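You operate a simulated robot arm through the tools that you are given. There is no shell and no other tool. Be economical: measure what you need, move in short steps, check, and stop when the job is done.

Carry out the task below with a simulated two-armed robot. There is one attempt and no reset: what you move stays moved.

TASK
Hold the steel bowl on the top of the lab bench steady with one hand and put the measuring cylinder that says "A" from the top of the lab bench in it with the other.

The check looks at the end state, three seconds after you hand in, the way a careful person would. Anything else that was tipped, shoved, dropped, spilled or broken makes it a failure.

THE ROBOT
Two 7-joint arms with two-finger parallel grippers on one trunk, on a base that drives. Base frame: it is fixed to the floor where the robot stands at the start and does not move with it; the origin is under the middle of the robot, x ahead of it, y to its left, z up. Units: m, degrees, N and s.
The left shoulder is at the start at [0.07, 0.163, 1.12], the right one opposite. With the tool pointing down near the work surface each hand reaches from about 0.38 to 0.88 m from the robot's upright axis, wherever it stands, measured 20 degrees to its own side. Payload 3.43 kg a hand.
The tool frame of a hand sits at the grasp point between the pads (the TCP): z along the fingers, y along the line on which they close. The tips reach 0.034 m beyond it. The gripper opens to 0.128 m. The fingers are 0.024 m wide and 0.012 m thick; the gripper's body (0.048 by 0.13 m) begins 0.096 m behind the TCP.
Orientation is that of the tool frame in the base frame, as a unit quaternion [x, y, z, w]. With the fingers straight down and closing along the base's y, the tool's x points along the base's -x, its y along +y and its z along -z.

THE INTERFACE
- The arms move only by the tool nudge_tool. It takes "left_deltas", "right_deltas" or both (then of equal length, played together; a hand with none holds still); each is a list of rows, each a list of 6 numbers: the shift along the tool's x, y, z in units of 300 mm (1.0 is 300 mm), then the turn, a rotation vector about the tool's x, y, z in units of 60 degrees (1.0 is 60 degrees). In form: [[dx, dy, dz, rx, ry, rz], ...]. A call has 1 to 20 rows; each row is the pose to reach, as a shift and turn from the pose commanded when the call began, along the tool's axes at that moment. "left_grip" and "right_grip" are, for a hand that has rows, the closure, from 0 (fully open) to 1 (shut), set as the call begins (left out, the last holds). A call with a number of a shift or a turn outside -1 to 1 is refused whole. A row lasts 0.2 s, in which the tool goes at most 0.05 m and 8.6 degrees; a call with a longer step from one row to the next is refused whole, and so is a gripper value outside its range. Where a pose cannot be reached the arm comes as near as it can. A force on the tool above 40 N (or 10 N above the force at the start of the call, whichever is more), or a blocked arm, ends the call early, and 0.2 s more pass. The fingers move at their own pace (about 0.153 m/s each) and stop on an object; they squeeze with about 23 N. The grip force told is the motor's: it shows also when the fingers shut on nothing. Time passes only in rows, and 0.2 s behind the last, so rows that repeat a pose let the fingers close. The reply holds the time, the measured pose of the TCP, the force on the tool along the base axes, the opening and the grip force, in the units named above and with some noise, with the torque about the TCP (base axes, N m) and any sound that the robot's microphone picked up, and new pictures: "pictures" is both (left out), scene, wrist or none (wrist: the cameras of the hands that moved).
- Cameras (640 x 400 px; columns grow to the right, rows downward): "scene" is now at [0.1379, -0.0232, 1.3599]; the picture's right is [-0.22, -0.98, 0.00], its down [-0.46, 0.10, -0.88] and it looks along [0.86, -0.20, -0.47] (base axes); focal length 267 px, centre (320, 200). "left" rides on the left gripper at [0.076, 0.011, -0.16] in its tool frame; the picture's right is [-0.15, 0.99, 0.00], its down [-0.88, -0.13, -0.46] and it looks along [-0.45, -0.07, 0.89] (tool axes); focal length 234 px, centre (320, 200). "right" rides on the right gripper at [0.076, -0.011, -0.16] in its tool frame; the picture's right is [0.15, 0.99, 0.00], its down [-0.88, 0.13, -0.46] and it looks along [-0.45, 0.07, 0.89] (tool axes); focal length 234 px, centre (320, 200). There is no depth. A picture from a camera that has moved, and an enlarged one, comes with that camera's place and axes in the base frame and with its lens.
- slide_trunk(by): slides the trunk up (or, below 0, down) by that many m; the arms and the scene camera ride with it, the base frame stays. It gives what a move gives, with no picture.
- drive_base(legs): drives the robot by 1 to 6 legs, each [ahead, left, turn to the left] in m, m and degrees, along the robot's own axes; the way and the turn of a leg run together, so that a leg with both is an arc; at most 1.5 m and 180 degrees a leg. The arms and the cameras ride along, it lands a little off, and it stops where it bumps. It gives what a move gives, and a new picture of the scene camera.
- head_to(pan, tilt): turns the head with the scene camera to pan (to the left, within 86 degrees either way) and tilt (down, from -29 to 69), counted from straight ahead of the robot. It gives what a move gives, and a new picture of the scene camera.
- zoom(camera, box): a new picture of the part [left, top, right, bottom] of that camera's present view, enlarged. No time passes.
- sign_off(): hands the job in; it is judged then, once.

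Go step by step. Nothing tells you exact positions but the pictures and the camera data: compare them with the known pose of the tool, close in by small moves and look again before you grip or let go. The budget is 120 turns and 260 pictures, counting those below and the enlarged ones. Unless the task says otherwise, let go and move clear before handing in, and close with one line.

The tools are called after "Call:" by a JSON object that holds its "api" and its "payload". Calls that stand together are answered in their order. nudge_tool: Moves the arms, as the interface text tells. Its arguments: {"type":"object","properties":{"left_deltas":{"type":"array"},"left_grip":{"type":"number"},"right_deltas":{"type":"array"},"right_grip":{"type":"number"},"pictures":{"type":"string","enum":["both","scene","wrist","none"]}},"required":[]} The other tools are called the same way: slide_trunk (by) slides the trunk up or down; drive_base (legs) drives the base; head_to (pan, tilt) turns the head that bears the scene camera; zoom (camera, box) takes an enlarged picture of a part of a camera's view; sign_off () hands the job in.

At the start:

```text
time_s: 0.0
left_ee_pos: [0.5851, 0.1327, 1.2414]
left_tool_rot: [-0.001, 1.0, 0.0, 0.001]
left_contact_force: [-0.2, -0.1, -1.1]
left_wrist_torque: [-0.02, -0.02, 0.0]
left_opening: 0.128
left_gripper_force: 0.1
right_ee_pos: [0.5698, -0.2753, 1.2657]
right_tool_rot: [0.0, 1.0, 0.0, 0.0]
right_contact_force: [0.1, -0.3, 1.1]
right_wrist_torque: [-0.01, 0.03, 0.0]
right_opening: 0.128
right_gripper_force: 0.0
trunk travel left (down, up): [-0.6, 0.34]
robot x, y, heading: [-0.003, 0.0014, -0.0]
head pan, tilt: [-12.8, 28.1]
```

scene: 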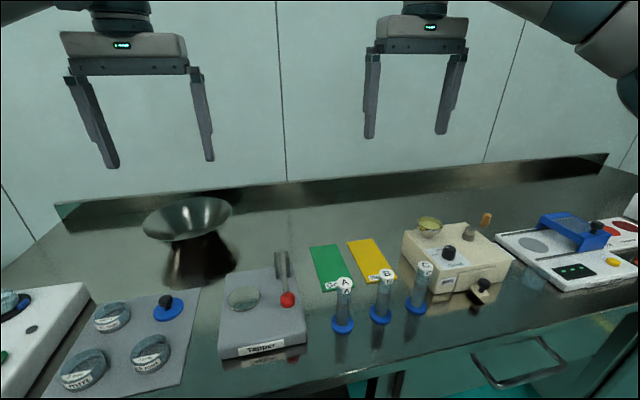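
right: 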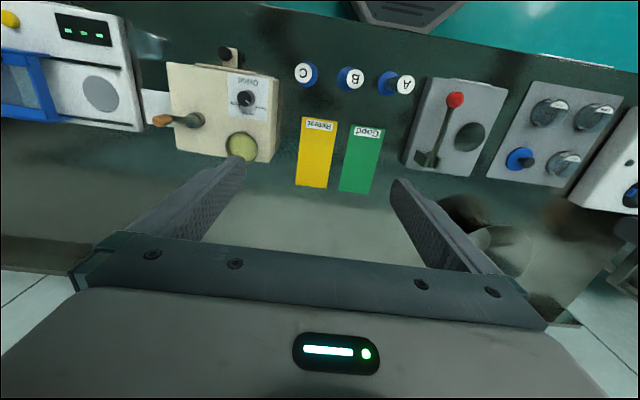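
left: 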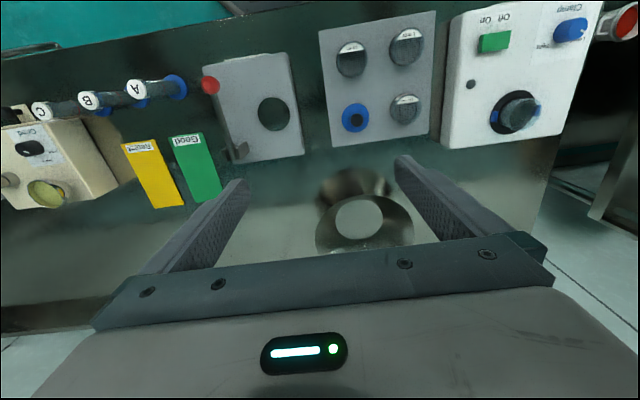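

I see the bowl at the left rear and cylinders A, B, C at the front edge; A's base is around [0.48, -0.15]. I'll look closer at both before moving.

Call:
{"api": "zoom", "payload": {"camera": "scene", "box": [120, 180, 280, 300]}}

Call:
{"api": "zoom", "payload": {"camera": "scene", "box": [290, 230, 450, 350]}}

Call:
{"api": "zoom", "payload": {"camera": "left", "box": [280, 140, 440, 260]}}

```text
3.33 times, centred on (200, 240) of scene
camera zoom: at [0.1379, -0.0232, 1.3599], right [-0.22, -0.98, 0.0], down [-0.46, 0.1, -0.88], along [0.86, -0.2, -0.47], focal length 890 px, centre (720, 67)
```

zoom: 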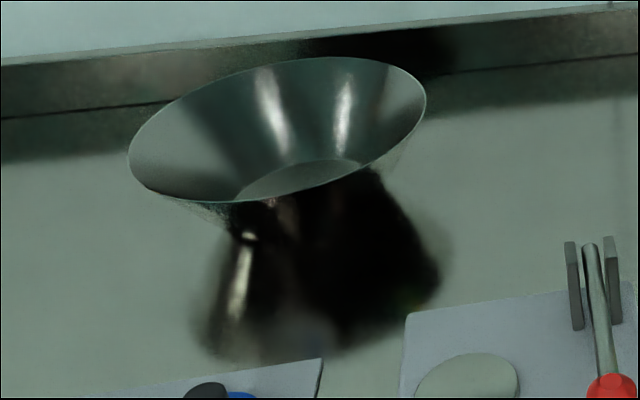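

```text
3.33 times, centred on (370, 290) of scene
camera zoom: at [0.1379, -0.0232, 1.3599], right [-0.22, -0.98, 0.0], down [-0.46, 0.1, -0.88], along [0.86, -0.2, -0.47], focal length 890 px, centre (153, -100)
```

zoom: 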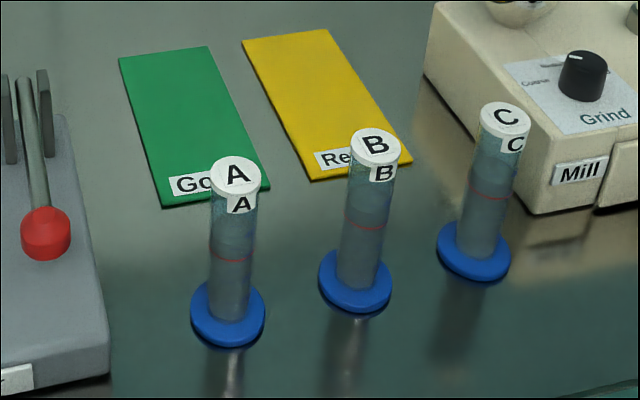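

```text
3.33 times, centred on (360, 200) of left
camera zoom: at [0.5098, 0.1437, 1.4019], right [0.15, 0.99, 0.0], down [0.88, -0.13, 0.46], along [0.45, -0.07, -0.89], focal length 781 px, centre (187, 200)
```

zoom: 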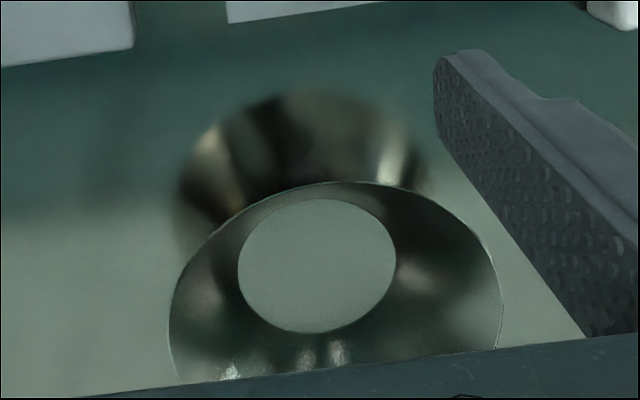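

Call:
{"api": "zoom", "payload": {"camera": "right", "box": [280, 40, 440, 140]}}

Call:
{"api": "head_to", "payload": {"pan": 0, "tilt": 65}}

```text
4.00 times, centred on (360, 90) of right
camera zoom: at [0.4948, -0.2854, 1.4252], right [-0.15, 0.99, 0.0], down [0.88, 0.13, 0.46], along [0.45, 0.07, -0.89], focal length 937 px, centre (160, 640)
```

zoom: 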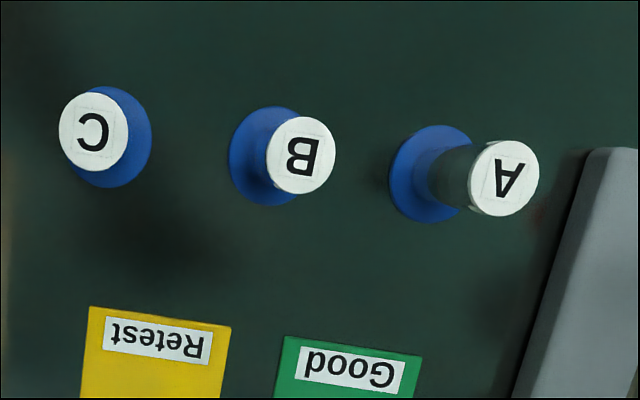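

```text
time_s: 1.0
left_ee_pos: [0.5854, 0.1324, 1.2424]
left_tool_rot: [-0.001, 1.0, 0.0, 0.0]
left_contact_force: [0.7, 0.8, 0.9]
left_wrist_torque: [0.01, 0.01, -0.02]
left_opening: 0.1282
left_gripper_force: 0.1
right_ee_pos: [0.5695, -0.2751, 1.2667]
right_tool_rot: [0.0, 1.0, -0.001, 0.0]
right_contact_force: [0.1, 0.1, -0.2]
right_wrist_torque: [0.01, 0.01, 0.0]
right_opening: 0.1279
right_gripper_force: 0.0
trunk travel left (down, up): [-0.6, 0.34]
robot x, y, heading: [0.001, 0.0035, -0.1]
head pan, tilt: [0.0, 65.0]
camera scene: at [0.1098, -0.0031, 1.3093], right [0.0, -1.0, 0.0], down [-0.91, 0.0, -0.42], along [0.42, 0.0, -0.91], focal length 267 px, centre (320, 200)
```

scene: 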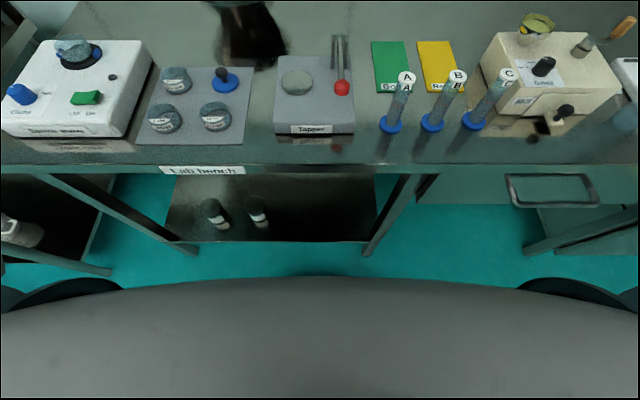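

A is at about (0.479, -0.147) with its top at z≈1.00, and B is 0.08 m to its right. I'll bring the right hand above A with the fingers half closed.

Call:
{"api": "nudge_tool", "payload": {"right_deltas": [[0.05, 0.07, 0.09, 0, 0, 0], [0.1, 0.14, 0.18, 0, 0, 0], [0.15, 0.21, 0.27, 0, 0, 0], [0.2, 0.28, 0.36, 0, 0, 0], [0.25, 0.35, 0.45, 0, 0, 0], [0.302, 0.427, 0.54, 0, 0, 0], [0.302, 0.427, 0.54, 0, 0, 0]], "right_grip": 0.5}}

```text
time_s: 2.6
left_ee_pos: [0.5845, 0.1313, 1.2431]
left_tool_rot: [0.0, 1.0, 0.0, 0.0]
left_contact_force: [0.3, 0.3, -0.2]
left_wrist_torque: [0.01, -0.01, -0.01]
left_opening: 0.1281
left_gripper_force: 0.1
right_ee_pos: [0.4776, -0.1472, 1.1053]
right_tool_rot: [0.0, 1.0, 0.0, 0.0]
right_contact_force: [0.0, 0.2, 0.2]
right_wrist_torque: [-0.01, 0.0, -0.01]
right_opening: 0.0639
right_gripper_force: 0.0
trunk travel left (down, up): [-0.6, 0.34]
robot x, y, heading: [0.0026, -0.0011, -0.1]
head pan, tilt: [0.0, 65.0]
camera scene: at [0.1093, -0.0036, 1.3093], right [0.0, -1.0, 0.0], down [-0.91, 0.0, -0.42], along [0.42, 0.0, -0.91], focal length 267 px, centre (320, 200)
camera right: at [0.4032, -0.1583, 1.2634], right [-0.15, 0.99, 0.0], down [0.88, 0.13, 0.46], along [0.45, 0.07, -0.89], focal length 234 px, centre (320, 200)
```

scene: 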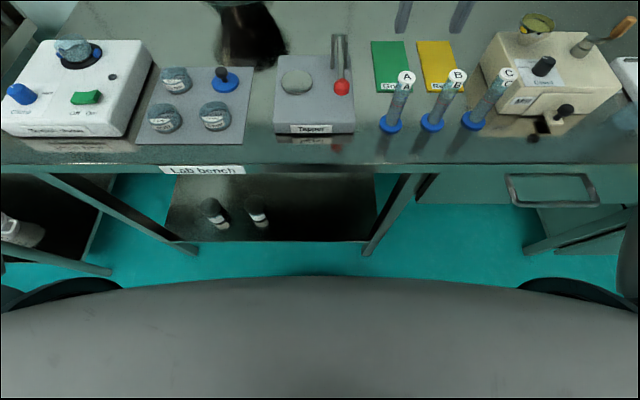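
right: 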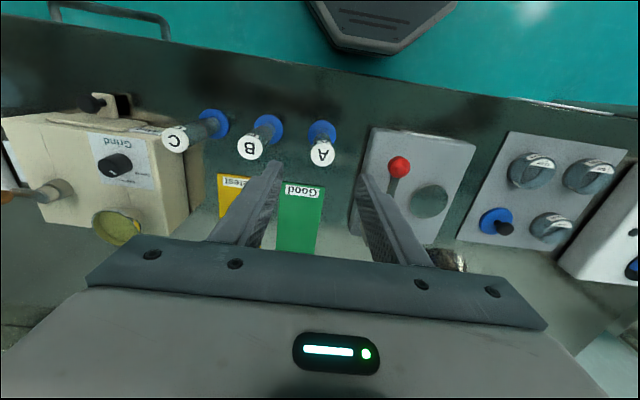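

A lies slightly left of and behind the TCP, about (0.476, -0.144). I'll lower with that correction and check midway.

Call:
{"api": "nudge_tool", "payload": {"right_deltas": [[0.005, 0.01, 0.1, 0, 0, 0], [0.005, 0.01, 0.2, 0, 0, 0], [0.005, 0.01, 0.27, 0, 0, 0], [0.005, 0.01, 0.27, 0, 0, 0]], "pictures": "wrist"}}

Call:
{"api": "head_to", "payload": {"pan": -15, "tilt": 40}}

```text
time_s: 3.6
left_ee_pos: [0.5849, 0.1319, 1.2429]
left_tool_rot: [-0.001, 1.0, 0.0, 0.0]
left_contact_force: [0.8, 0.3, 0.1]
left_wrist_torque: [-0.01, 0.02, 0.01]
left_opening: 0.128
left_gripper_force: 0.0
right_ee_pos: [0.4781, -0.1441, 1.0223]
right_tool_rot: [0.0, 1.0, 0.0, 0.0]
right_contact_force: [1.3, -0.3, 0.4]
right_wrist_torque: [0.0, 0.0, 0.0]
right_opening: 0.0639
right_gripper_force: 0.0
trunk travel left (down, up): [-0.6, 0.34]
robot x, y, heading: [-0.0017, 0.0014, -0.1]
head pan, tilt: [0.0, 65.0]
camera right: at [0.4033, -0.1552, 1.1814], right [-0.15, 0.99, 0.0], down [0.88, 0.13, 0.46], along [0.45, 0.07, -0.89], focal length 234 px, centre (320, 200)
```

right: 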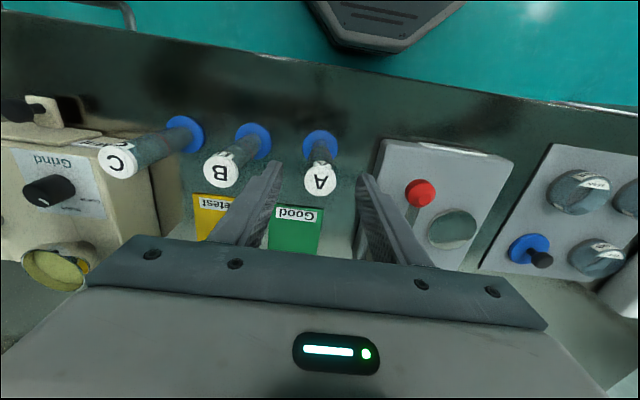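

```text
time_s: 4.5
left_ee_pos: [0.5851, 0.1322, 1.2416]
left_tool_rot: [-0.001, 1.0, 0.0, 0.0]
left_contact_force: [-0.8, -1.1, 0.7]
left_wrist_torque: [-0.01, -0.02, 0.02]
left_opening: 0.1281
left_gripper_force: 0.1
right_ee_pos: [0.4781, -0.1445, 1.0226]
right_tool_rot: [-0.001, 1.0, 0.0, 0.0]
right_contact_force: [-0.4, -0.4, -0.1]
right_wrist_torque: [-0.03, 0.02, -0.01]
right_opening: 0.0639
right_gripper_force: 0.1
trunk travel left (down, up): [-0.6, 0.34]
robot x, y, heading: [0.0017, 0.0007, -0.1]
head pan, tilt: [-15.0, 40.0]
camera scene: at [0.1312, -0.0249, 1.3414], right [-0.26, -0.97, 0.0], down [-0.62, 0.17, -0.77], along [0.74, -0.2, -0.64], focal length 267 px, centre (320, 200)
```

scene: 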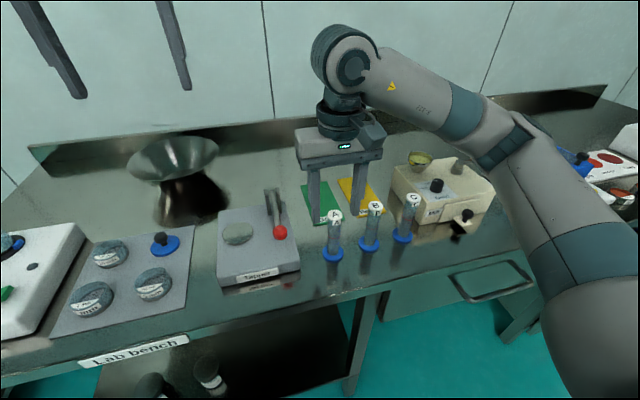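

The cylinder is centred between the fingers in both views. I'll lower to grasp height and close.

Call:
{"api": "nudge_tool", "payload": {"right_deltas": [[0, 0, 0.11, 0, 0, 0], [0, 0, 0.22, 0, 0, 0], [0, 0, 0.22, 0, 0, 0]], "pictures": "both"}}

```text
time_s: 5.3
left_ee_pos: [0.5851, 0.1333, 1.2416]
left_tool_rot: [-0.001, 1.0, 0.001, 0.0]
left_contact_force: [-0.6, 0.1, -0.5]
left_wrist_torque: [-0.01, -0.01, -0.01]
left_opening: 0.1279
left_gripper_force: 0.1
right_ee_pos: [0.4789, -0.1433, 0.9593]
right_tool_rot: [0.0, 1.0, 0.0, 0.0]
right_contact_force: [0.3, 0.3, 0.4]
right_wrist_torque: [0.04, 0.04, 0.01]
right_opening: 0.0639
right_gripper_force: 0.0
trunk travel left (down, up): [-0.6, 0.34]
robot x, y, heading: [0.0007, -0.0013, 0.2]
head pan, tilt: [-15.0, 40.0]
camera scene: at [0.1309, -0.0247, 1.3416], right [-0.26, -0.97, 0.0], down [-0.62, 0.17, -0.77], along [0.74, -0.2, -0.64], focal length 267 px, centre (320, 200)
camera right: at [0.4033, -0.1546, 1.1186], right [-0.15, 0.99, 0.0], down [0.88, 0.13, 0.46], along [0.45, 0.07, -0.89], focal length 234 px, centre (320, 200)
```

scene: 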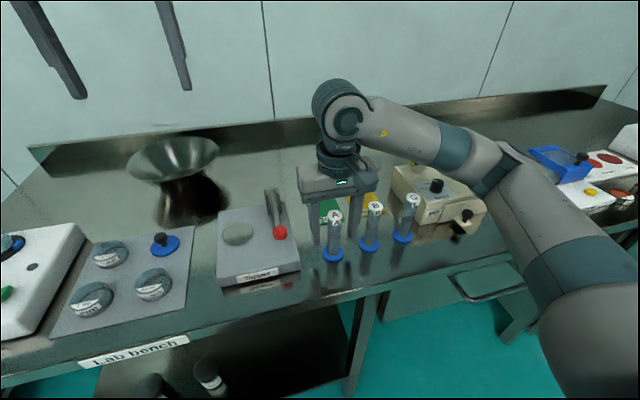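
right: 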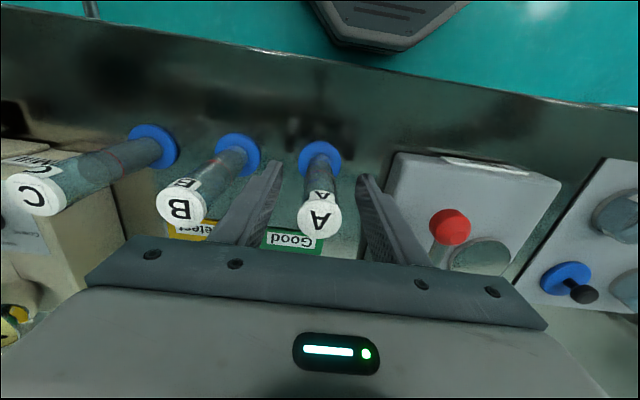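

Aligned. Closing the right fingers on A now, then a small test lift.

Call:
{"api": "nudge_tool", "payload": {"right_deltas": [[0, 0, 0, 0, 0, 0], [0, 0, 0, 0, 0, 0], [0, 0, 0, 0, 0, 0]], "right_grip": 1, "pictures": "none"}}

Call:
{"api": "nudge_tool", "payload": {"right_deltas": [[0, 0, -0.05, 0, 0, 0], [0, 0, -0.1, 0, 0, 0], [0, 0, -0.1, 0, 0, 0]]}}

```text
time_s: 6.1
left_ee_pos: [0.5845, 0.1316, 1.2408]
left_tool_rot: [-0.001, 1.0, 0.0, 0.0]
left_contact_force: [0.8, -0.7, 0.3]
left_wrist_torque: [-0.02, 0.01, -0.01]
left_opening: 0.1279
left_gripper_force: 0.0
right_ee_pos: [0.4793, -0.1434, 0.9592]
right_tool_rot: [-0.001, 1.0, 0.001, 0.0]
right_contact_force: [0.3, 0.1, 0.2]
right_wrist_torque: [0.01, 0.0, 0.02]
right_opening: 0.0274
right_gripper_force: 23.3
trunk travel left (down, up): [-0.6, 0.34]
robot x, y, heading: [-0.002, 0.0033, 0.0]
head pan, tilt: [-15.0, 40.0]
```

```text
time_s: 6.9
left_ee_pos: [0.5842, 0.1313, 1.2414]
left_tool_rot: [-0.001, 1.0, 0.001, 0.0]
left_contact_force: [-0.4, 0.2, -0.3]
left_wrist_torque: [0.0, -0.01, -0.02]
left_opening: 0.1281
left_gripper_force: 0.0
right_ee_pos: [0.4784, -0.1435, 0.9885]
right_tool_rot: [-0.001, 1.0, 0.0, 0.0]
right_contact_force: [-0.7, 0.0, -0.4]
right_wrist_torque: [-0.01, -0.05, 0.02]
right_opening: 0.0274
right_gripper_force: 23.3
trunk travel left (down, up): [-0.6, 0.34]
robot x, y, heading: [-0.0018, -0.0, -0.1]
head pan, tilt: [-15.0, 40.0]
camera scene: at [0.1314, -0.0252, 1.3415], right [-0.26, -0.97, 0.0], down [-0.62, 0.17, -0.77], along [0.74, -0.2, -0.64], focal length 267 px, centre (320, 200)
camera right: at [0.403, -0.1546, 1.1476], right [-0.15, 0.99, 0.0], down [0.88, 0.13, 0.46], along [0.45, 0.07, -0.89], focal length 234 px, centre (320, 200)
```

scene: 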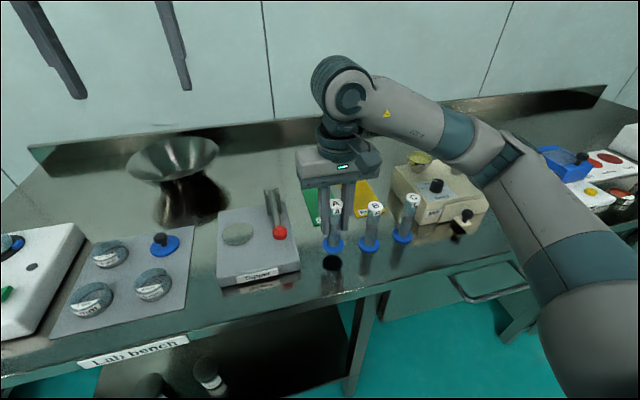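
right: 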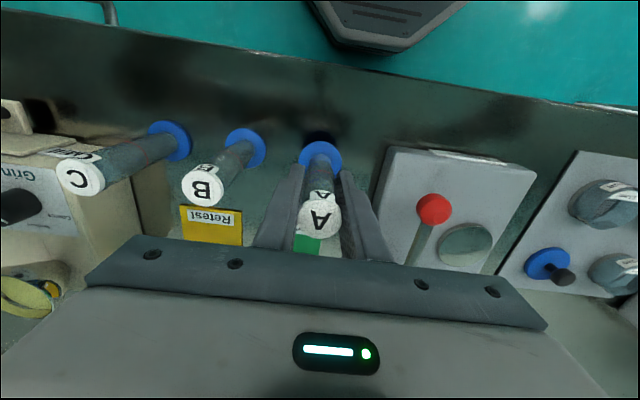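

A is gripped and off the bench. I'll raise it well clear, then shift the base a little forward and left so both hands can comfortably reach the bowl.

Call:
{"api": "nudge_tool", "payload": {"right_deltas": [[0, 0, -0.14, 0, 0, 0], [0, 0, -0.28, 0, 0, 0], [0, 0, -0.42, 0, 0, 0], [0, 0, -0.56, 0, 0, 0], [0, 0, -0.7, 0, 0, 0], [0, 0, -0.7, 0, 0, 0]], "pictures": "none"}}

Call:
{"api": "drive_base", "payload": {"legs": [[0, 0.12, 0], [0.08, 0, 0]]}}

Call:
{"api": "head_to", "payload": {"pan": 6, "tilt": 30}}

```text
time_s: 8.3
left_ee_pos: [0.5854, 0.1322, 1.2406]
left_tool_rot: [-0.001, 1.0, 0.0, 0.0]
left_contact_force: [-0.3, 0.3, -0.1]
left_wrist_torque: [0.0, -0.01, 0.02]
left_opening: 0.1278
left_gripper_force: 0.1
right_ee_pos: [0.4784, -0.1437, 1.1988]
right_tool_rot: [0.0, 1.0, 0.0, 0.0]
right_contact_force: [0.7, -1.2, -0.8]
right_wrist_torque: [0.01, 0.04, 0.0]
right_opening: 0.0275
right_gripper_force: 22.7
trunk travel left (down, up): [-0.6, 0.34]
robot x, y, heading: [0.0024, 0.0038, -0.1]
head pan, tilt: [-15.0, 40.0]
```

```text
time_s: 10.2
left_ee_pos: [0.6621, 0.256, 1.2424]
left_tool_rot: [-0.002, 1.0, 0.0, 0.0]
left_contact_force: [0.3, 0.0, 0.1]
left_wrist_torque: [-0.03, 0.03, 0.05]
left_opening: 0.1277
left_gripper_force: 0.0
right_ee_pos: [0.556, -0.0216, 1.1982]
right_tool_rot: [-0.002, 1.0, 0.0, 0.0]
right_contact_force: [-0.6, -0.2, -1.2]
right_wrist_torque: [0.0, 0.0, 0.01]
right_opening: 0.0276
right_gripper_force: 22.9
trunk travel left (down, up): [-0.6, 0.34]
robot x, y, heading: [0.0794, 0.1247, -0.1]
head pan, tilt: [-15.0, 40.0]
camera scene: at [0.2089, 0.0969, 1.3416], right [-0.26, -0.97, 0.0], down [-0.62, 0.16, -0.77], along [0.74, -0.2, -0.64], focal length 267 px, centre (320, 200)
```

scene: 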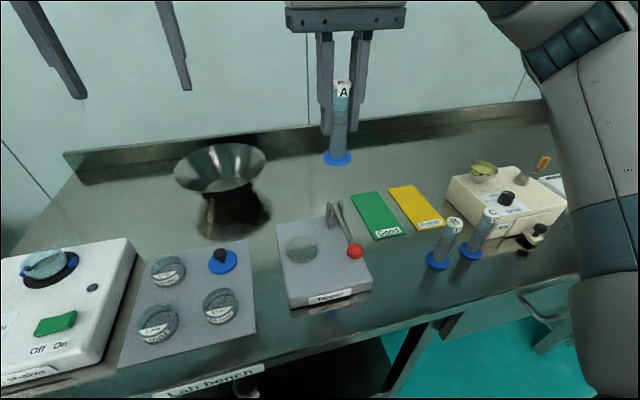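

```text
time_s: 11.1
left_ee_pos: [0.6623, 0.254, 1.2411]
left_tool_rot: [-0.003, 1.0, 0.0, 0.0]
left_contact_force: [-1.1, -0.5, -0.8]
left_wrist_torque: [-0.03, -0.01, 0.0]
left_opening: 0.1281
left_gripper_force: 0.1
right_ee_pos: [0.5566, -0.0207, 1.198]
right_tool_rot: [-0.002, 1.0, -0.001, 0.0]
right_contact_force: [0.0, -0.7, -0.6]
right_wrist_torque: [-0.03, -0.01, 0.01]
right_opening: 0.0269
right_gripper_force: 23.2
trunk travel left (down, up): [-0.6, 0.34]
robot x, y, heading: [0.0777, 0.1197, 0.0]
head pan, tilt: [6.0, 30.0]
camera scene: at [0.2162, 0.1276, 1.3569], right [0.11, -0.99, 0.0], down [-0.5, -0.05, -0.87], along [0.86, 0.09, -0.5], focal length 267 px, centre (320, 200)
```

scene: 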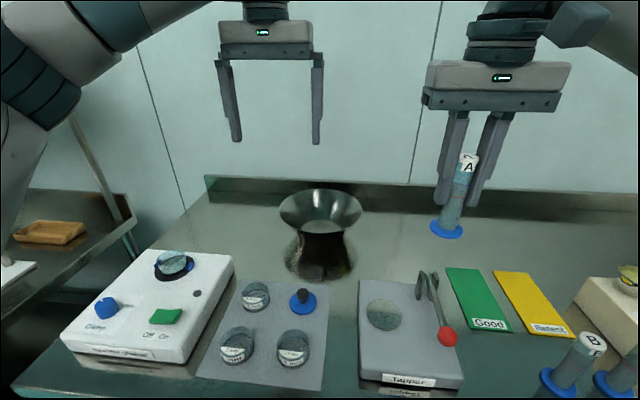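

Call:
{"api": "zoom", "payload": {"camera": "scene", "box": [260, 170, 380, 290]}}

Call:
{"api": "zoom", "payload": {"camera": "left", "box": [180, 120, 440, 282]}}

```text
3.33 times, centred on (320, 230) of scene
camera zoom: at [0.2162, 0.1276, 1.3569], right [0.11, -0.99, 0.0], down [-0.5, -0.05, -0.87], along [0.86, 0.09, -0.5], focal length 890 px, centre (320, 100)
```

zoom: 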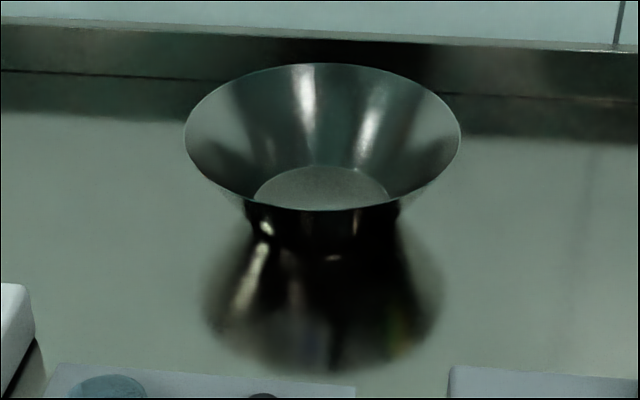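

```text
2.46 times, centred on (310, 201) of left
camera zoom: at [0.5866, 0.2658, 1.402], right [0.14, 0.99, 0.0], down [0.88, -0.13, 0.46], along [0.45, -0.07, -0.89], focal length 576 px, centre (345, 198)
```

zoom: 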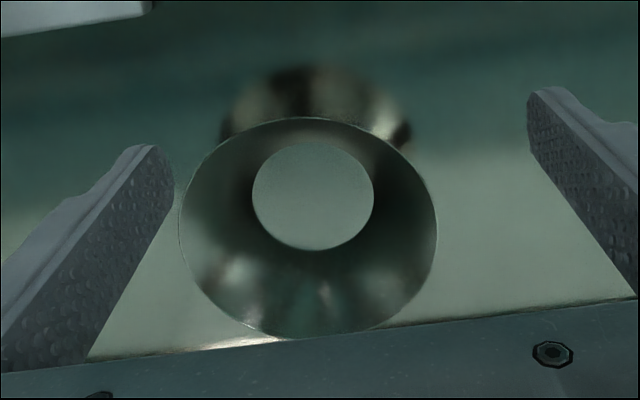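

The bowl's centre is at about (0.842, 0.193), rim radius 0.116 at z≈0.953, wall sloped about 38° from vertical. I'll take the left hand, tilted to match the wall, to a pregrasp outside the left side of the rim.

Call:
{"api": "nudge_tool", "payload": {"left_deltas": [[-0.075, 0.045, 0.05, 0.08, 0, 0], [-0.15, 0.09, 0.1, 0.16, 0, 0], [-0.225, 0.135, 0.16, 0.24, 0, 0], [-0.3, 0.18, 0.22, 0.32, 0, 0], [-0.375, 0.225, 0.29, 0.4, 0, 0], [-0.45, 0.27, 0.36, 0.48, 0, 0], [-0.525, 0.315, 0.45, 0.56, 0, 0], [-0.6, 0.36, 0.54, 0.633, 0, 0], [-0.6, 0.36, 0.64, 0.633, 0, 0], [-0.6, 0.36, 0.73, 0.633, 0, 0], [-0.6, 0.36, 0.73, 0.633, 0, 0]], "left_grip": 0.68}}

```text
time_s: 13.4
left_ee_pos: [0.8414, 0.3641, 1.0243]
left_tool_rot: [-0.001, 0.946, -0.325, 0.001]
left_contact_force: [-0.4, 0.2, -0.4]
left_wrist_torque: [-0.02, -0.01, 0.01]
left_opening: 0.0409
left_gripper_force: 0.1
right_ee_pos: [0.5569, -0.022, 1.1981]
right_tool_rot: [-0.002, 1.0, 0.0, -0.001]
right_contact_force: [-0.3, 0.5, -1.2]
right_wrist_torque: [-0.01, 0.0, 0.0]
right_opening: 0.0274
right_gripper_force: 23.1
trunk travel left (down, up): [-0.6, 0.34]
robot x, y, heading: [0.0773, 0.1203, -0.0]
head pan, tilt: [6.0, 30.0]
camera scene: at [0.2164, 0.1275, 1.3569], right [0.11, -0.99, 0.0], down [-0.5, -0.05, -0.87], along [0.86, 0.09, -0.5], focal length 267 px, centre (320, 200)
camera left: at [0.7663, 0.4711, 1.1442], right [0.14, 0.78, -0.61], down [0.88, 0.18, 0.44], along [0.45, -0.6, -0.66], focal length 234 px, centre (320, 200)
```

scene: 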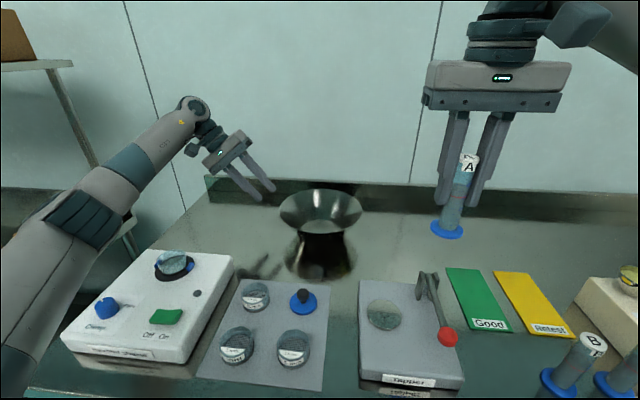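
left: 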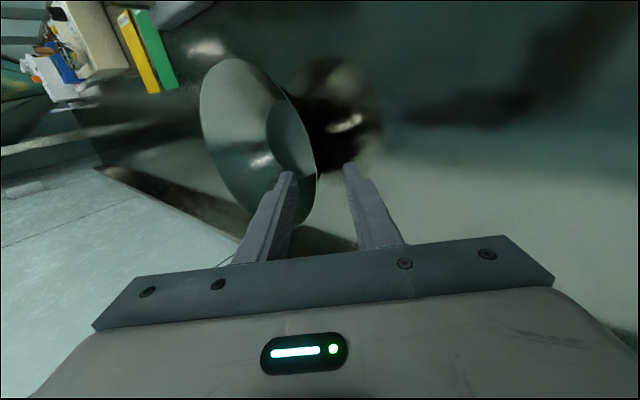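

Call:
{"api": "zoom", "payload": {"camera": "left", "box": [180, 50, 420, 260]}}

Call:
{"api": "zoom", "payload": {"camera": "scene", "box": [180, 100, 380, 290]}}

```text
1.90 times, centred on (300, 155) of left
camera zoom: at [0.7663, 0.4711, 1.1442], right [0.14, 0.78, -0.61], down [0.88, 0.18, 0.44], along [0.45, -0.6, -0.66], focal length 446 px, centre (358, 286)
```

zoom: 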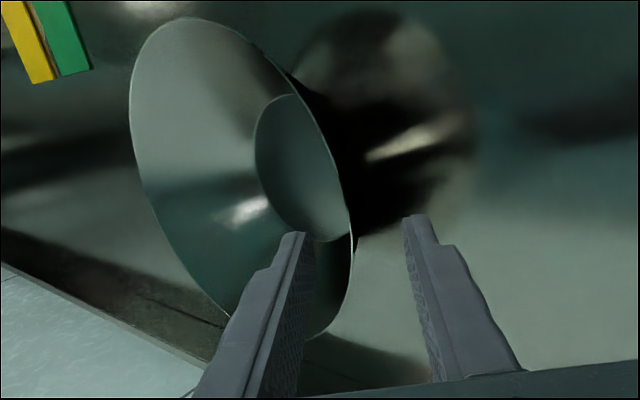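

```text
2.11 times, centred on (280, 195) of scene
camera zoom: at [0.2164, 0.1275, 1.3569], right [0.11, -0.99, 0.0], down [-0.5, -0.05, -0.87], along [0.86, 0.09, -0.5], focal length 562 px, centre (404, 210)
```

zoom: 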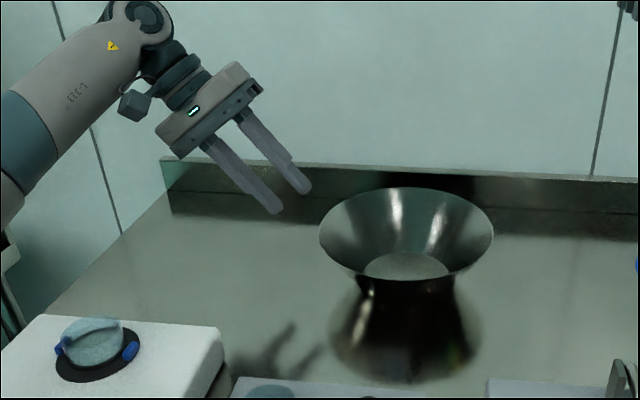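

The rim is nearly centred between the left fingers (about 3 mm off). I'll advance along the tool axis, correcting that, most of the way and look.

Call:
{"api": "nudge_tool", "payload": {"left_deltas": [[0, -0.01, 0.08, 0, 0, 0], [0, -0.01, 0.16, 0, 0, 0], [0, -0.01, 0.23, 0, 0, 0], [0, -0.01, 0.23, 0, 0, 0]]}}

Call:
{"api": "zoom", "payload": {"camera": "scene", "box": [220, 150, 380, 270]}}

Call:
{"api": "zoom", "payload": {"camera": "left", "box": [220, 120, 420, 270]}}

```text
time_s: 14.4
left_ee_pos: [0.8432, 0.3185, 0.9704]
left_tool_rot: [-0.002, 0.946, -0.325, 0.001]
left_contact_force: [0.3, -0.2, 0.7]
left_wrist_torque: [-0.03, -0.04, -0.02]
left_opening: 0.0411
left_gripper_force: 0.1
right_ee_pos: [0.5565, -0.0216, 1.1974]
right_tool_rot: [-0.002, 1.0, -0.001, 0.0]
right_contact_force: [0.8, 0.6, -1.5]
right_wrist_torque: [0.02, 0.0, -0.02]
right_opening: 0.0272
right_gripper_force: 22.6
trunk travel left (down, up): [-0.6, 0.34]
robot x, y, heading: [0.081, 0.1167, 0.1]
head pan, tilt: [6.0, 30.0]
camera scene: at [0.2165, 0.1279, 1.3569], right [0.11, -0.99, 0.0], down [-0.5, -0.05, -0.87], along [0.86, 0.09, -0.5], focal length 267 px, centre (320, 200)
camera left: at [0.7673, 0.4252, 1.0893], right [0.14, 0.78, -0.61], down [0.88, 0.18, 0.44], along [0.45, -0.6, -0.66], focal length 234 px, centre (320, 200)
```

scene: 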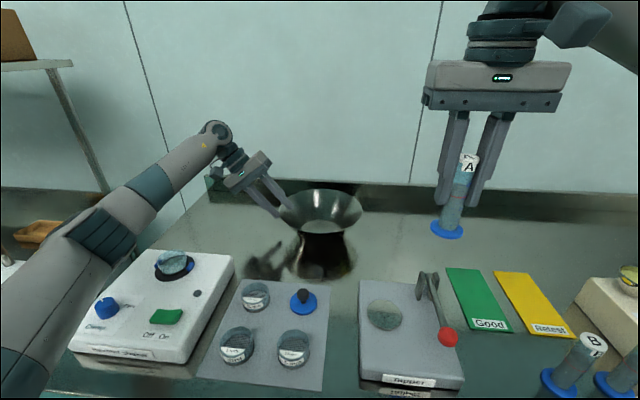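
left: 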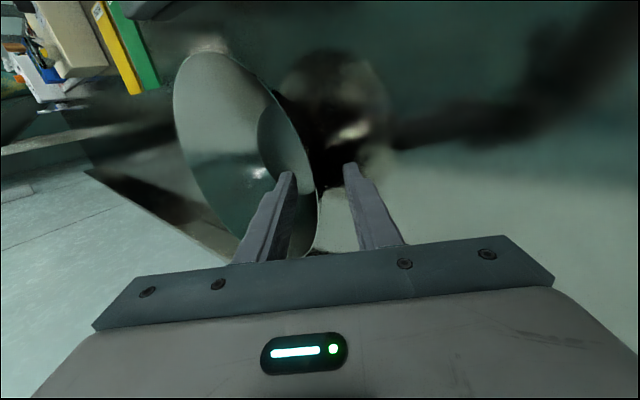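

```text
3.33 times, centred on (300, 210) of scene
camera zoom: at [0.2165, 0.1279, 1.3569], right [0.11, -0.99, 0.0], down [-0.5, -0.05, -0.87], along [0.86, 0.09, -0.5], focal length 890 px, centre (387, 167)
```

zoom: 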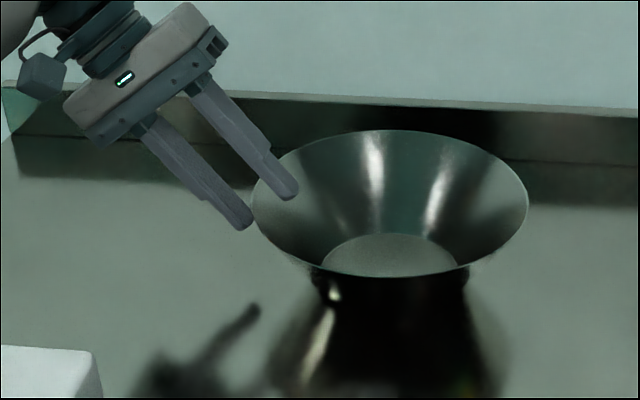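

```text
2.67 times, centred on (320, 195) of left
camera zoom: at [0.7673, 0.4252, 1.0893], right [0.14, 0.78, -0.61], down [0.88, 0.18, 0.44], along [0.45, -0.6, -0.66], focal length 624 px, centre (320, 213)
```

zoom: 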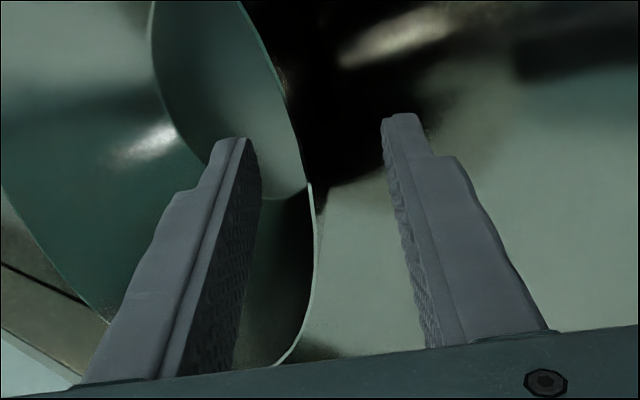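

The fingers straddle the rim well. I'll advance 3 cm further and close on the wall.

Call:
{"api": "nudge_tool", "payload": {"left_deltas": [[0, -0.005, 0.05, 0, 0, 0], [0, -0.005, 0.1, 0, 0, 0], [0, -0.005, 0.1, 0, 0, 0]], "pictures": "wrist"}}

Call:
{"api": "zoom", "payload": {"camera": "scene", "box": [220, 150, 380, 270]}}

```text
time_s: 15.2
left_ee_pos: [0.8428, 0.2992, 0.9474]
left_tool_rot: [-0.002, 0.945, -0.326, 0.001]
left_contact_force: [-0.7, -0.3, 0.1]
left_wrist_torque: [0.01, 0.0, 0.03]
left_opening: 0.0408
left_gripper_force: 0.2
right_ee_pos: [0.5565, -0.0215, 1.1985]
right_tool_rot: [-0.002, 1.0, -0.001, 0.001]
right_contact_force: [0.5, 0.1, -2.1]
right_wrist_torque: [0.05, 0.04, 0.02]
right_opening: 0.0273
right_gripper_force: 22.9
trunk travel left (down, up): [-0.6, 0.34]
robot x, y, heading: [0.0776, 0.1188, -0.2]
head pan, tilt: [6.0, 30.0]
camera left: at [0.7673, 0.4057, 1.0671], right [0.14, 0.78, -0.61], down [0.88, 0.18, 0.44], along [0.45, -0.6, -0.66], focal length 234 px, centre (320, 200)
```

left: 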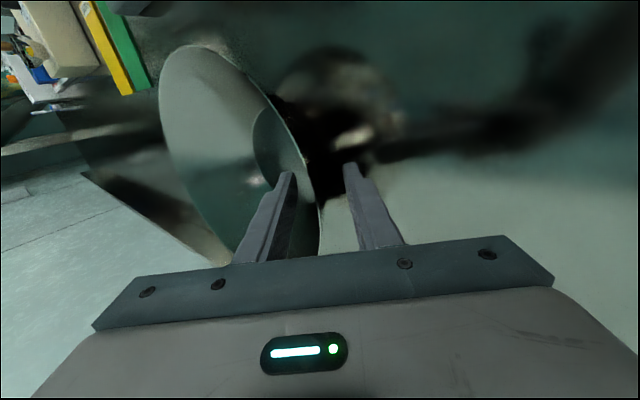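

```text
3.33 times, centred on (300, 210) of scene
camera zoom: at [0.2166, 0.1279, 1.3569], right [0.11, -0.99, 0.0], down [-0.5, -0.05, -0.87], along [0.86, 0.09, -0.5], focal length 890 px, centre (387, 167)
```

zoom: 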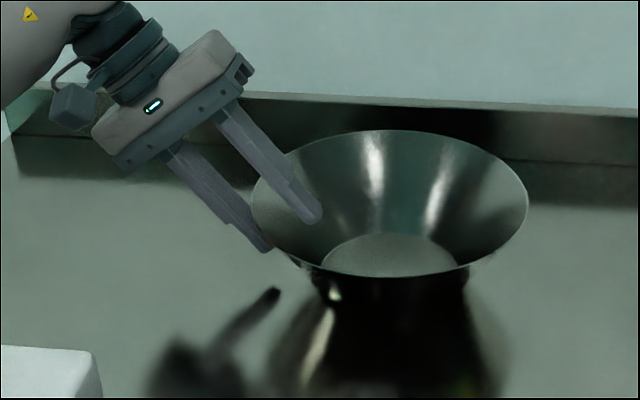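

Call:
{"api": "nudge_tool", "payload": {"left_deltas": [[0, 0, 0, 0, 0, 0], [0, 0, 0, 0, 0, 0]], "left_grip": 0.9, "pictures": "wrist"}}

Call:
{"api": "zoom", "payload": {"camera": "scene", "box": [220, 150, 380, 270]}}

Call:
{"api": "zoom", "payload": {"camera": "left", "box": [260, 150, 380, 270]}}

```text
time_s: 15.8
left_ee_pos: [0.8422, 0.2988, 0.9481]
left_tool_rot: [-0.002, 0.946, -0.325, 0.002]
left_contact_force: [0.3, -1.5, -0.3]
left_wrist_torque: [0.0, 0.01, -0.02]
left_opening: 0.0131
left_gripper_force: 0.6
right_ee_pos: [0.5561, -0.0222, 1.1977]
right_tool_rot: [-0.001, 1.0, 0.0, 0.0]
right_contact_force: [0.1, 0.7, -1.1]
right_wrist_torque: [0.0, -0.01, -0.02]
right_opening: 0.0272
right_gripper_force: 22.7
trunk travel left (down, up): [-0.6, 0.34]
robot x, y, heading: [0.0754, 0.12, 0.0]
head pan, tilt: [6.0, 30.0]
camera left: at [0.7674, 0.4054, 1.0672], right [0.14, 0.78, -0.61], down [0.88, 0.18, 0.44], along [0.45, -0.6, -0.66], focal length 234 px, centre (320, 200)
```

left: 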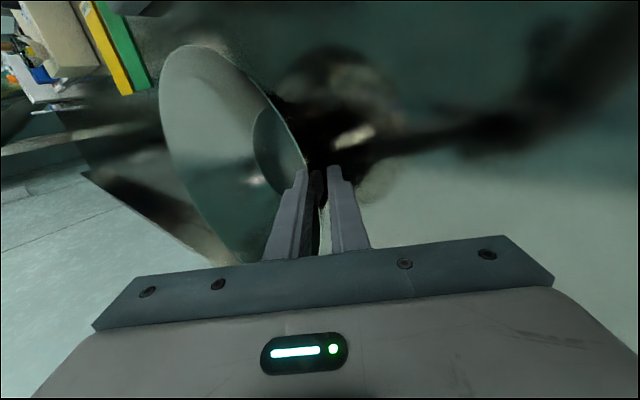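

```text
3.33 times, centred on (300, 210) of scene
camera zoom: at [0.2167, 0.1277, 1.3569], right [0.11, -0.99, 0.0], down [-0.5, -0.05, -0.87], along [0.86, 0.09, -0.5], focal length 890 px, centre (387, 167)
```

zoom: 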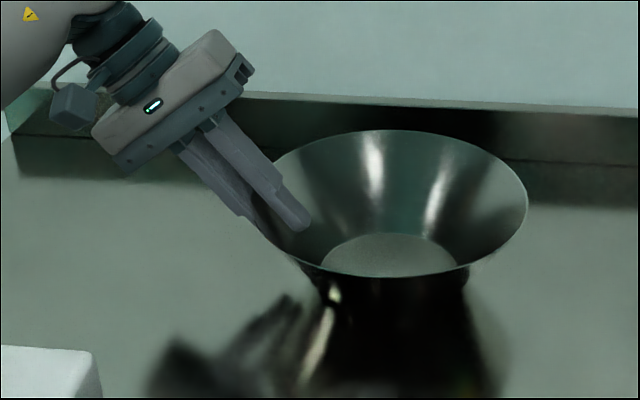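

```text
3.33 times, centred on (320, 210) of left
camera zoom: at [0.7674, 0.4054, 1.0672], right [0.14, 0.78, -0.61], down [0.88, 0.18, 0.44], along [0.45, -0.6, -0.66], focal length 781 px, centre (320, 167)
```

zoom: 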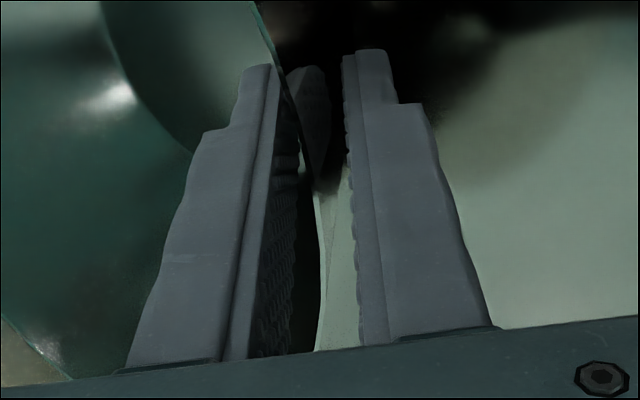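

The wall lies in the gap and the bowl hasn't moved. Closing fully.

Call:
{"api": "nudge_tool", "payload": {"left_deltas": [[0, 0, 0, 0, 0, 0], [0, 0, 0, 0, 0, 0], [0, 0, 0, 0, 0, 0]], "left_grip": 1}}

Call:
{"api": "zoom", "payload": {"camera": "scene", "box": [220, 150, 380, 270]}}

```text
time_s: 16.6
left_ee_pos: [0.8434, 0.2993, 0.9467]
left_tool_rot: [-0.002, 0.945, -0.326, -0.001]
left_contact_force: [-0.1, -0.5, -4.5]
left_wrist_torque: [0.42, 0.02, -0.02]
left_opening: 0.003
left_gripper_force: 22.7
right_ee_pos: [0.5574, -0.0212, 1.1972]
right_tool_rot: [-0.002, 1.0, 0.0, -0.001]
right_contact_force: [1.0, -0.1, -1.1]
right_wrist_torque: [0.01, 0.01, 0.0]
right_opening: 0.0272
right_gripper_force: 22.4
trunk travel left (down, up): [-0.6, 0.34]
robot x, y, heading: [0.0779, 0.1202, 0.2]
head pan, tilt: [6.0, 30.0]
camera scene: at [0.2174, 0.128, 1.3568], right [0.11, -0.99, 0.0], down [-0.5, -0.05, -0.87], along [0.86, 0.09, -0.5], focal length 267 px, centre (320, 200)
camera left: at [0.768, 0.4059, 1.0665], right [0.14, 0.78, -0.61], down [0.88, 0.18, 0.44], along [0.45, -0.6, -0.66], focal length 234 px, centre (320, 200)
```

scene: 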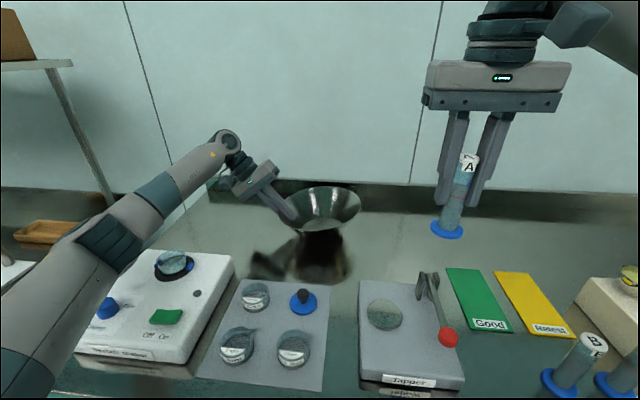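
left: 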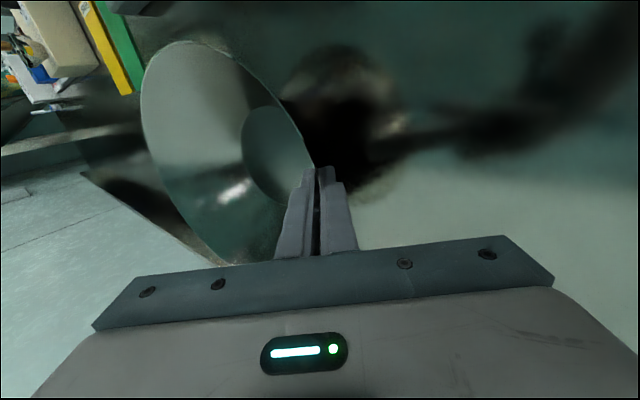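

```text
3.33 times, centred on (300, 210) of scene
camera zoom: at [0.2174, 0.128, 1.3568], right [0.11, -0.99, 0.0], down [-0.5, -0.05, -0.87], along [0.86, 0.09, -0.5], focal length 890 px, centre (387, 167)
```

zoom: 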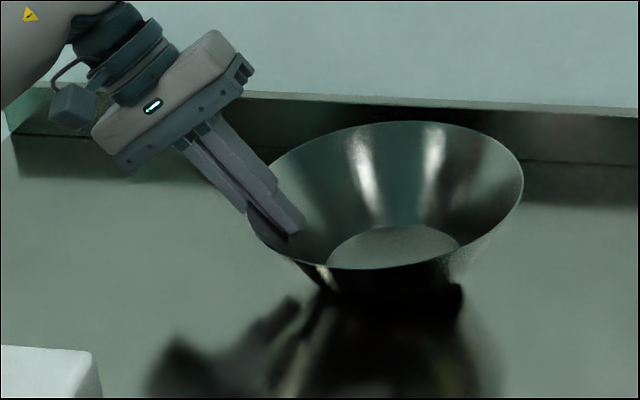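

Closing tilted the bowl a few degrees (right side up), as the wall is slightly steeper than my tool angle. I'll rotate the left hand back gently while holding, to set it flat.

Call:
{"api": "nudge_tool", "payload": {"left_deltas": [[0, -0.002, -0.0026, -0.025, 0, 0], [0, -0.0041, -0.0053, -0.05, 0, 0], [0, -0.0041, -0.0053, -0.05, 0, 0]], "pictures": "none"}}

Call:
{"api": "zoom", "payload": {"camera": "scene", "box": [220, 150, 380, 270]}}

```text
time_s: 17.4
left_ee_pos: [0.842, 0.2991, 0.95]
left_tool_rot: [-0.002, 0.954, -0.301, 0.0]
left_contact_force: [-0.7, -0.4, -4.5]
left_wrist_torque: [0.39, 0.03, 0.03]
left_opening: 0.0028
left_gripper_force: 23.0
right_ee_pos: [0.5575, -0.0207, 1.197]
right_tool_rot: [-0.002, 1.0, 0.0, 0.0]
right_contact_force: [-0.4, 0.1, -1.2]
right_wrist_torque: [-0.02, 0.01, -0.02]
right_opening: 0.0273
right_gripper_force: 22.9
trunk travel left (down, up): [-0.6, 0.34]
robot x, y, heading: [0.0818, 0.1212, 0.2]
head pan, tilt: [6.0, 30.0]
```

```text
3.33 times, centred on (300, 210) of scene
camera zoom: at [0.2173, 0.128, 1.3568], right [0.11, -0.99, 0.0], down [-0.5, -0.05, -0.87], along [0.86, 0.09, -0.5], focal length 890 px, centre (387, 167)
```

zoom: 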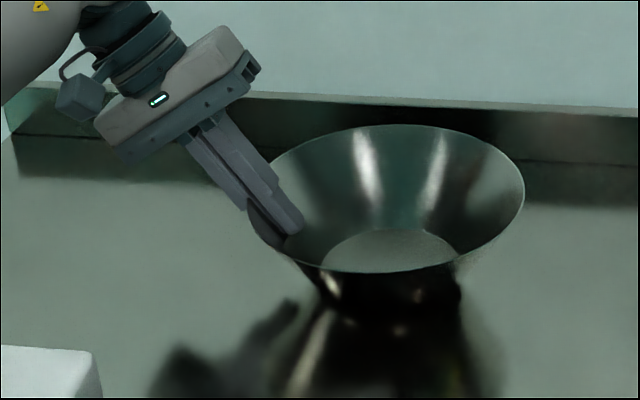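

The bowl's weight is now carried by the hand, and tilt is halved. Continue rotating, without lift.

Call:
{"api": "nudge_tool", "payload": {"left_deltas": [[0, 0, 0, -0.02, 0, 0], [0, 0, 0, -0.04, 0, 0], [0, 0, 0, -0.04, 0, 0]], "pictures": "none"}}

Call:
{"api": "zoom", "payload": {"camera": "scene", "box": [220, 150, 380, 270]}}

```text
time_s: 18.2
left_ee_pos: [0.8428, 0.2987, 0.95]
left_tool_rot: [-0.002, 0.96, -0.281, 0.0]
left_contact_force: [0.1, 0.5, -4.5]
left_wrist_torque: [0.44, -0.02, 0.03]
left_opening: 0.003
left_gripper_force: 22.5
right_ee_pos: [0.5576, -0.0215, 1.1962]
right_tool_rot: [-0.001, 1.0, 0.0, -0.001]
right_contact_force: [0.1, -0.2, -0.9]
right_wrist_torque: [0.01, -0.03, 0.0]
right_opening: 0.0275
right_gripper_force: 23.2
trunk travel left (down, up): [-0.6, 0.34]
robot x, y, heading: [0.0766, 0.122, -0.2]
head pan, tilt: [6.0, 30.0]
```

```text
3.33 times, centred on (300, 210) of scene
camera zoom: at [0.2173, 0.128, 1.3568], right [0.11, -0.99, 0.0], down [-0.5, -0.05, -0.87], along [0.86, 0.09, -0.5], focal length 890 px, centre (387, 167)
```

zoom: 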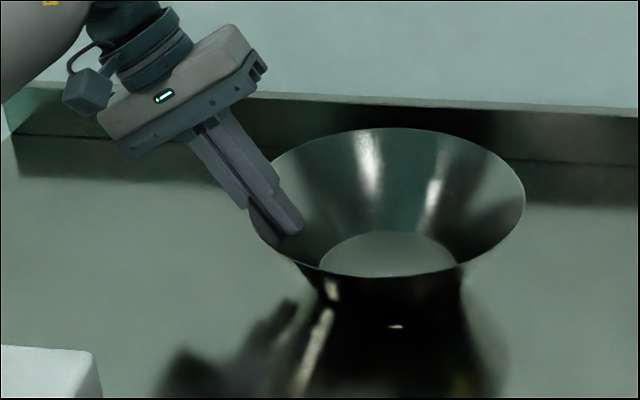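

Call:
{"api": "nudge_tool", "payload": {"left_deltas": [[0, 0, 0, -0.02, 0, 0], [0, 0, 0, -0.035, 0, 0], [0, 0, 0, -0.035, 0, 0]], "pictures": "none"}}

Call:
{"api": "zoom", "payload": {"camera": "scene", "box": [220, 150, 380, 270]}}

```text
time_s: 19.1
left_ee_pos: [0.8425, 0.2986, 0.952]
left_tool_rot: [-0.001, 0.965, -0.264, 0.001]
left_contact_force: [1.2, -0.9, 6.6]
left_wrist_torque: [-1.07, 0.19, 0.29]
left_opening: 0.0027
left_gripper_force: 22.9
right_ee_pos: [0.5568, -0.0211, 1.1979]
right_tool_rot: [-0.001, 1.0, 0.0, 0.001]
right_contact_force: [-0.2, -0.5, -1.3]
right_wrist_torque: [0.0, -0.04, -0.01]
right_opening: 0.0274
right_gripper_force: 23.1
trunk travel left (down, up): [-0.6, 0.34]
robot x, y, heading: [0.0737, 0.1211, 0.2]
head pan, tilt: [6.0, 30.0]
```

```text
3.33 times, centred on (300, 210) of scene
camera zoom: at [0.2163, 0.1277, 1.357], right [0.11, -0.99, 0.0], down [-0.5, -0.05, -0.87], along [0.86, 0.09, -0.5], focal length 890 px, centre (387, 167)
```

zoom: 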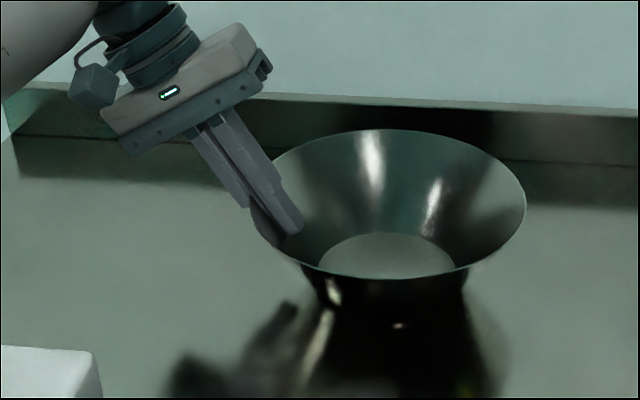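

The bowl has come down to the bench and is nearly flat, with light pressing on its right side. I'll back off the rotation a touch.

Call:
{"api": "nudge_tool", "payload": {"left_deltas": [[0, 0, 0, 0.006, 0, 0], [0, 0, 0, 0.009, 0, 0], [0, 0, 0, 0.009, 0, 0]], "pictures": "both"}}

Call:
{"api": "zoom", "payload": {"camera": "scene", "box": [260, 170, 380, 260]}}

```text
time_s: 19.9
left_ee_pos: [0.8418, 0.2987, 0.9517]
left_tool_rot: [-0.001, 0.964, -0.267, 0.0]
left_contact_force: [3.1, -2.4, 7.1]
left_wrist_torque: [-0.87, 0.29, 0.36]
left_opening: 0.003
left_gripper_force: 23.5
right_ee_pos: [0.5562, -0.0221, 1.1981]
right_tool_rot: [-0.001, 1.0, 0.001, 0.001]
right_contact_force: [-0.2, 0.3, -1.4]
right_wrist_torque: [0.02, -0.01, 0.02]
right_opening: 0.0275
right_gripper_force: 22.9
trunk travel left (down, up): [-0.6, 0.34]
robot x, y, heading: [0.0774, 0.1205, 0.3]
head pan, tilt: [6.0, 30.0]
camera scene: at [0.2164, 0.1275, 1.3569], right [0.11, -0.99, 0.0], down [-0.5, -0.05, -0.87], along [0.86, 0.09, -0.5], focal length 267 px, centre (320, 200)
camera left: at [0.7664, 0.3903, 1.0816], right [0.14, 0.85, -0.51], down [0.88, 0.13, 0.46], along [0.45, -0.51, -0.73], focal length 234 px, centre (320, 200)
```

scene: 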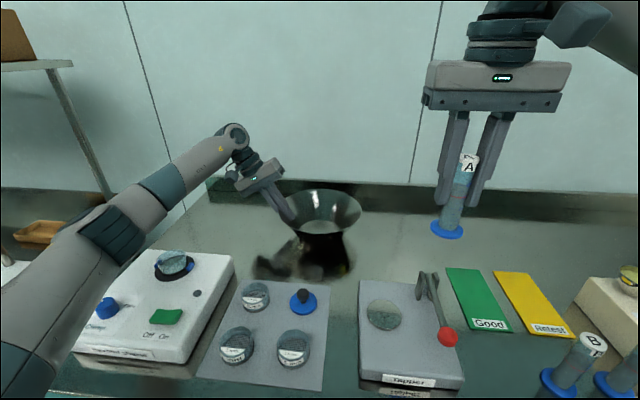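
left: 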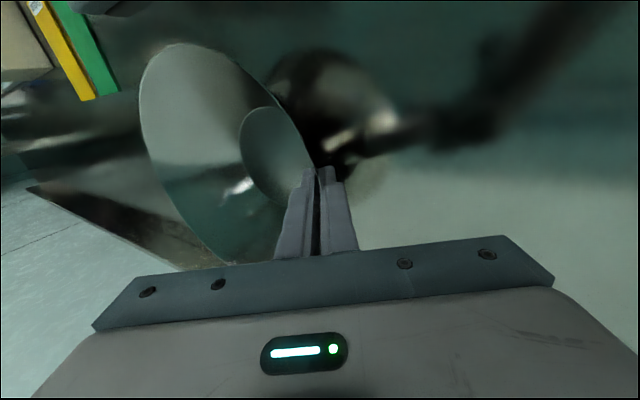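

```text
4.44 times, centred on (320, 215) of scene
camera zoom: at [0.2164, 0.1275, 1.3569], right [0.11, -0.99, 0.0], down [-0.5, -0.05, -0.87], along [0.86, 0.09, -0.5], focal length 1187 px, centre (320, 133)
```

zoom: 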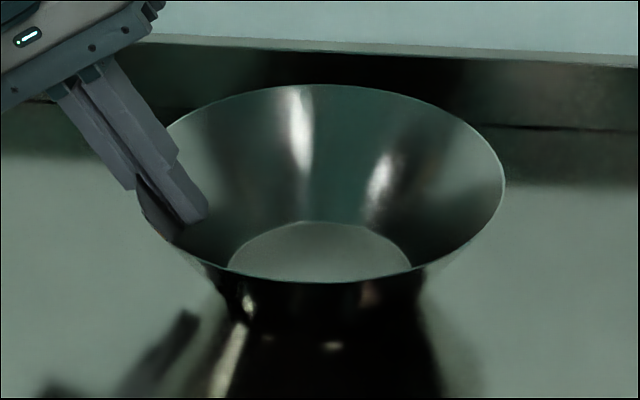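

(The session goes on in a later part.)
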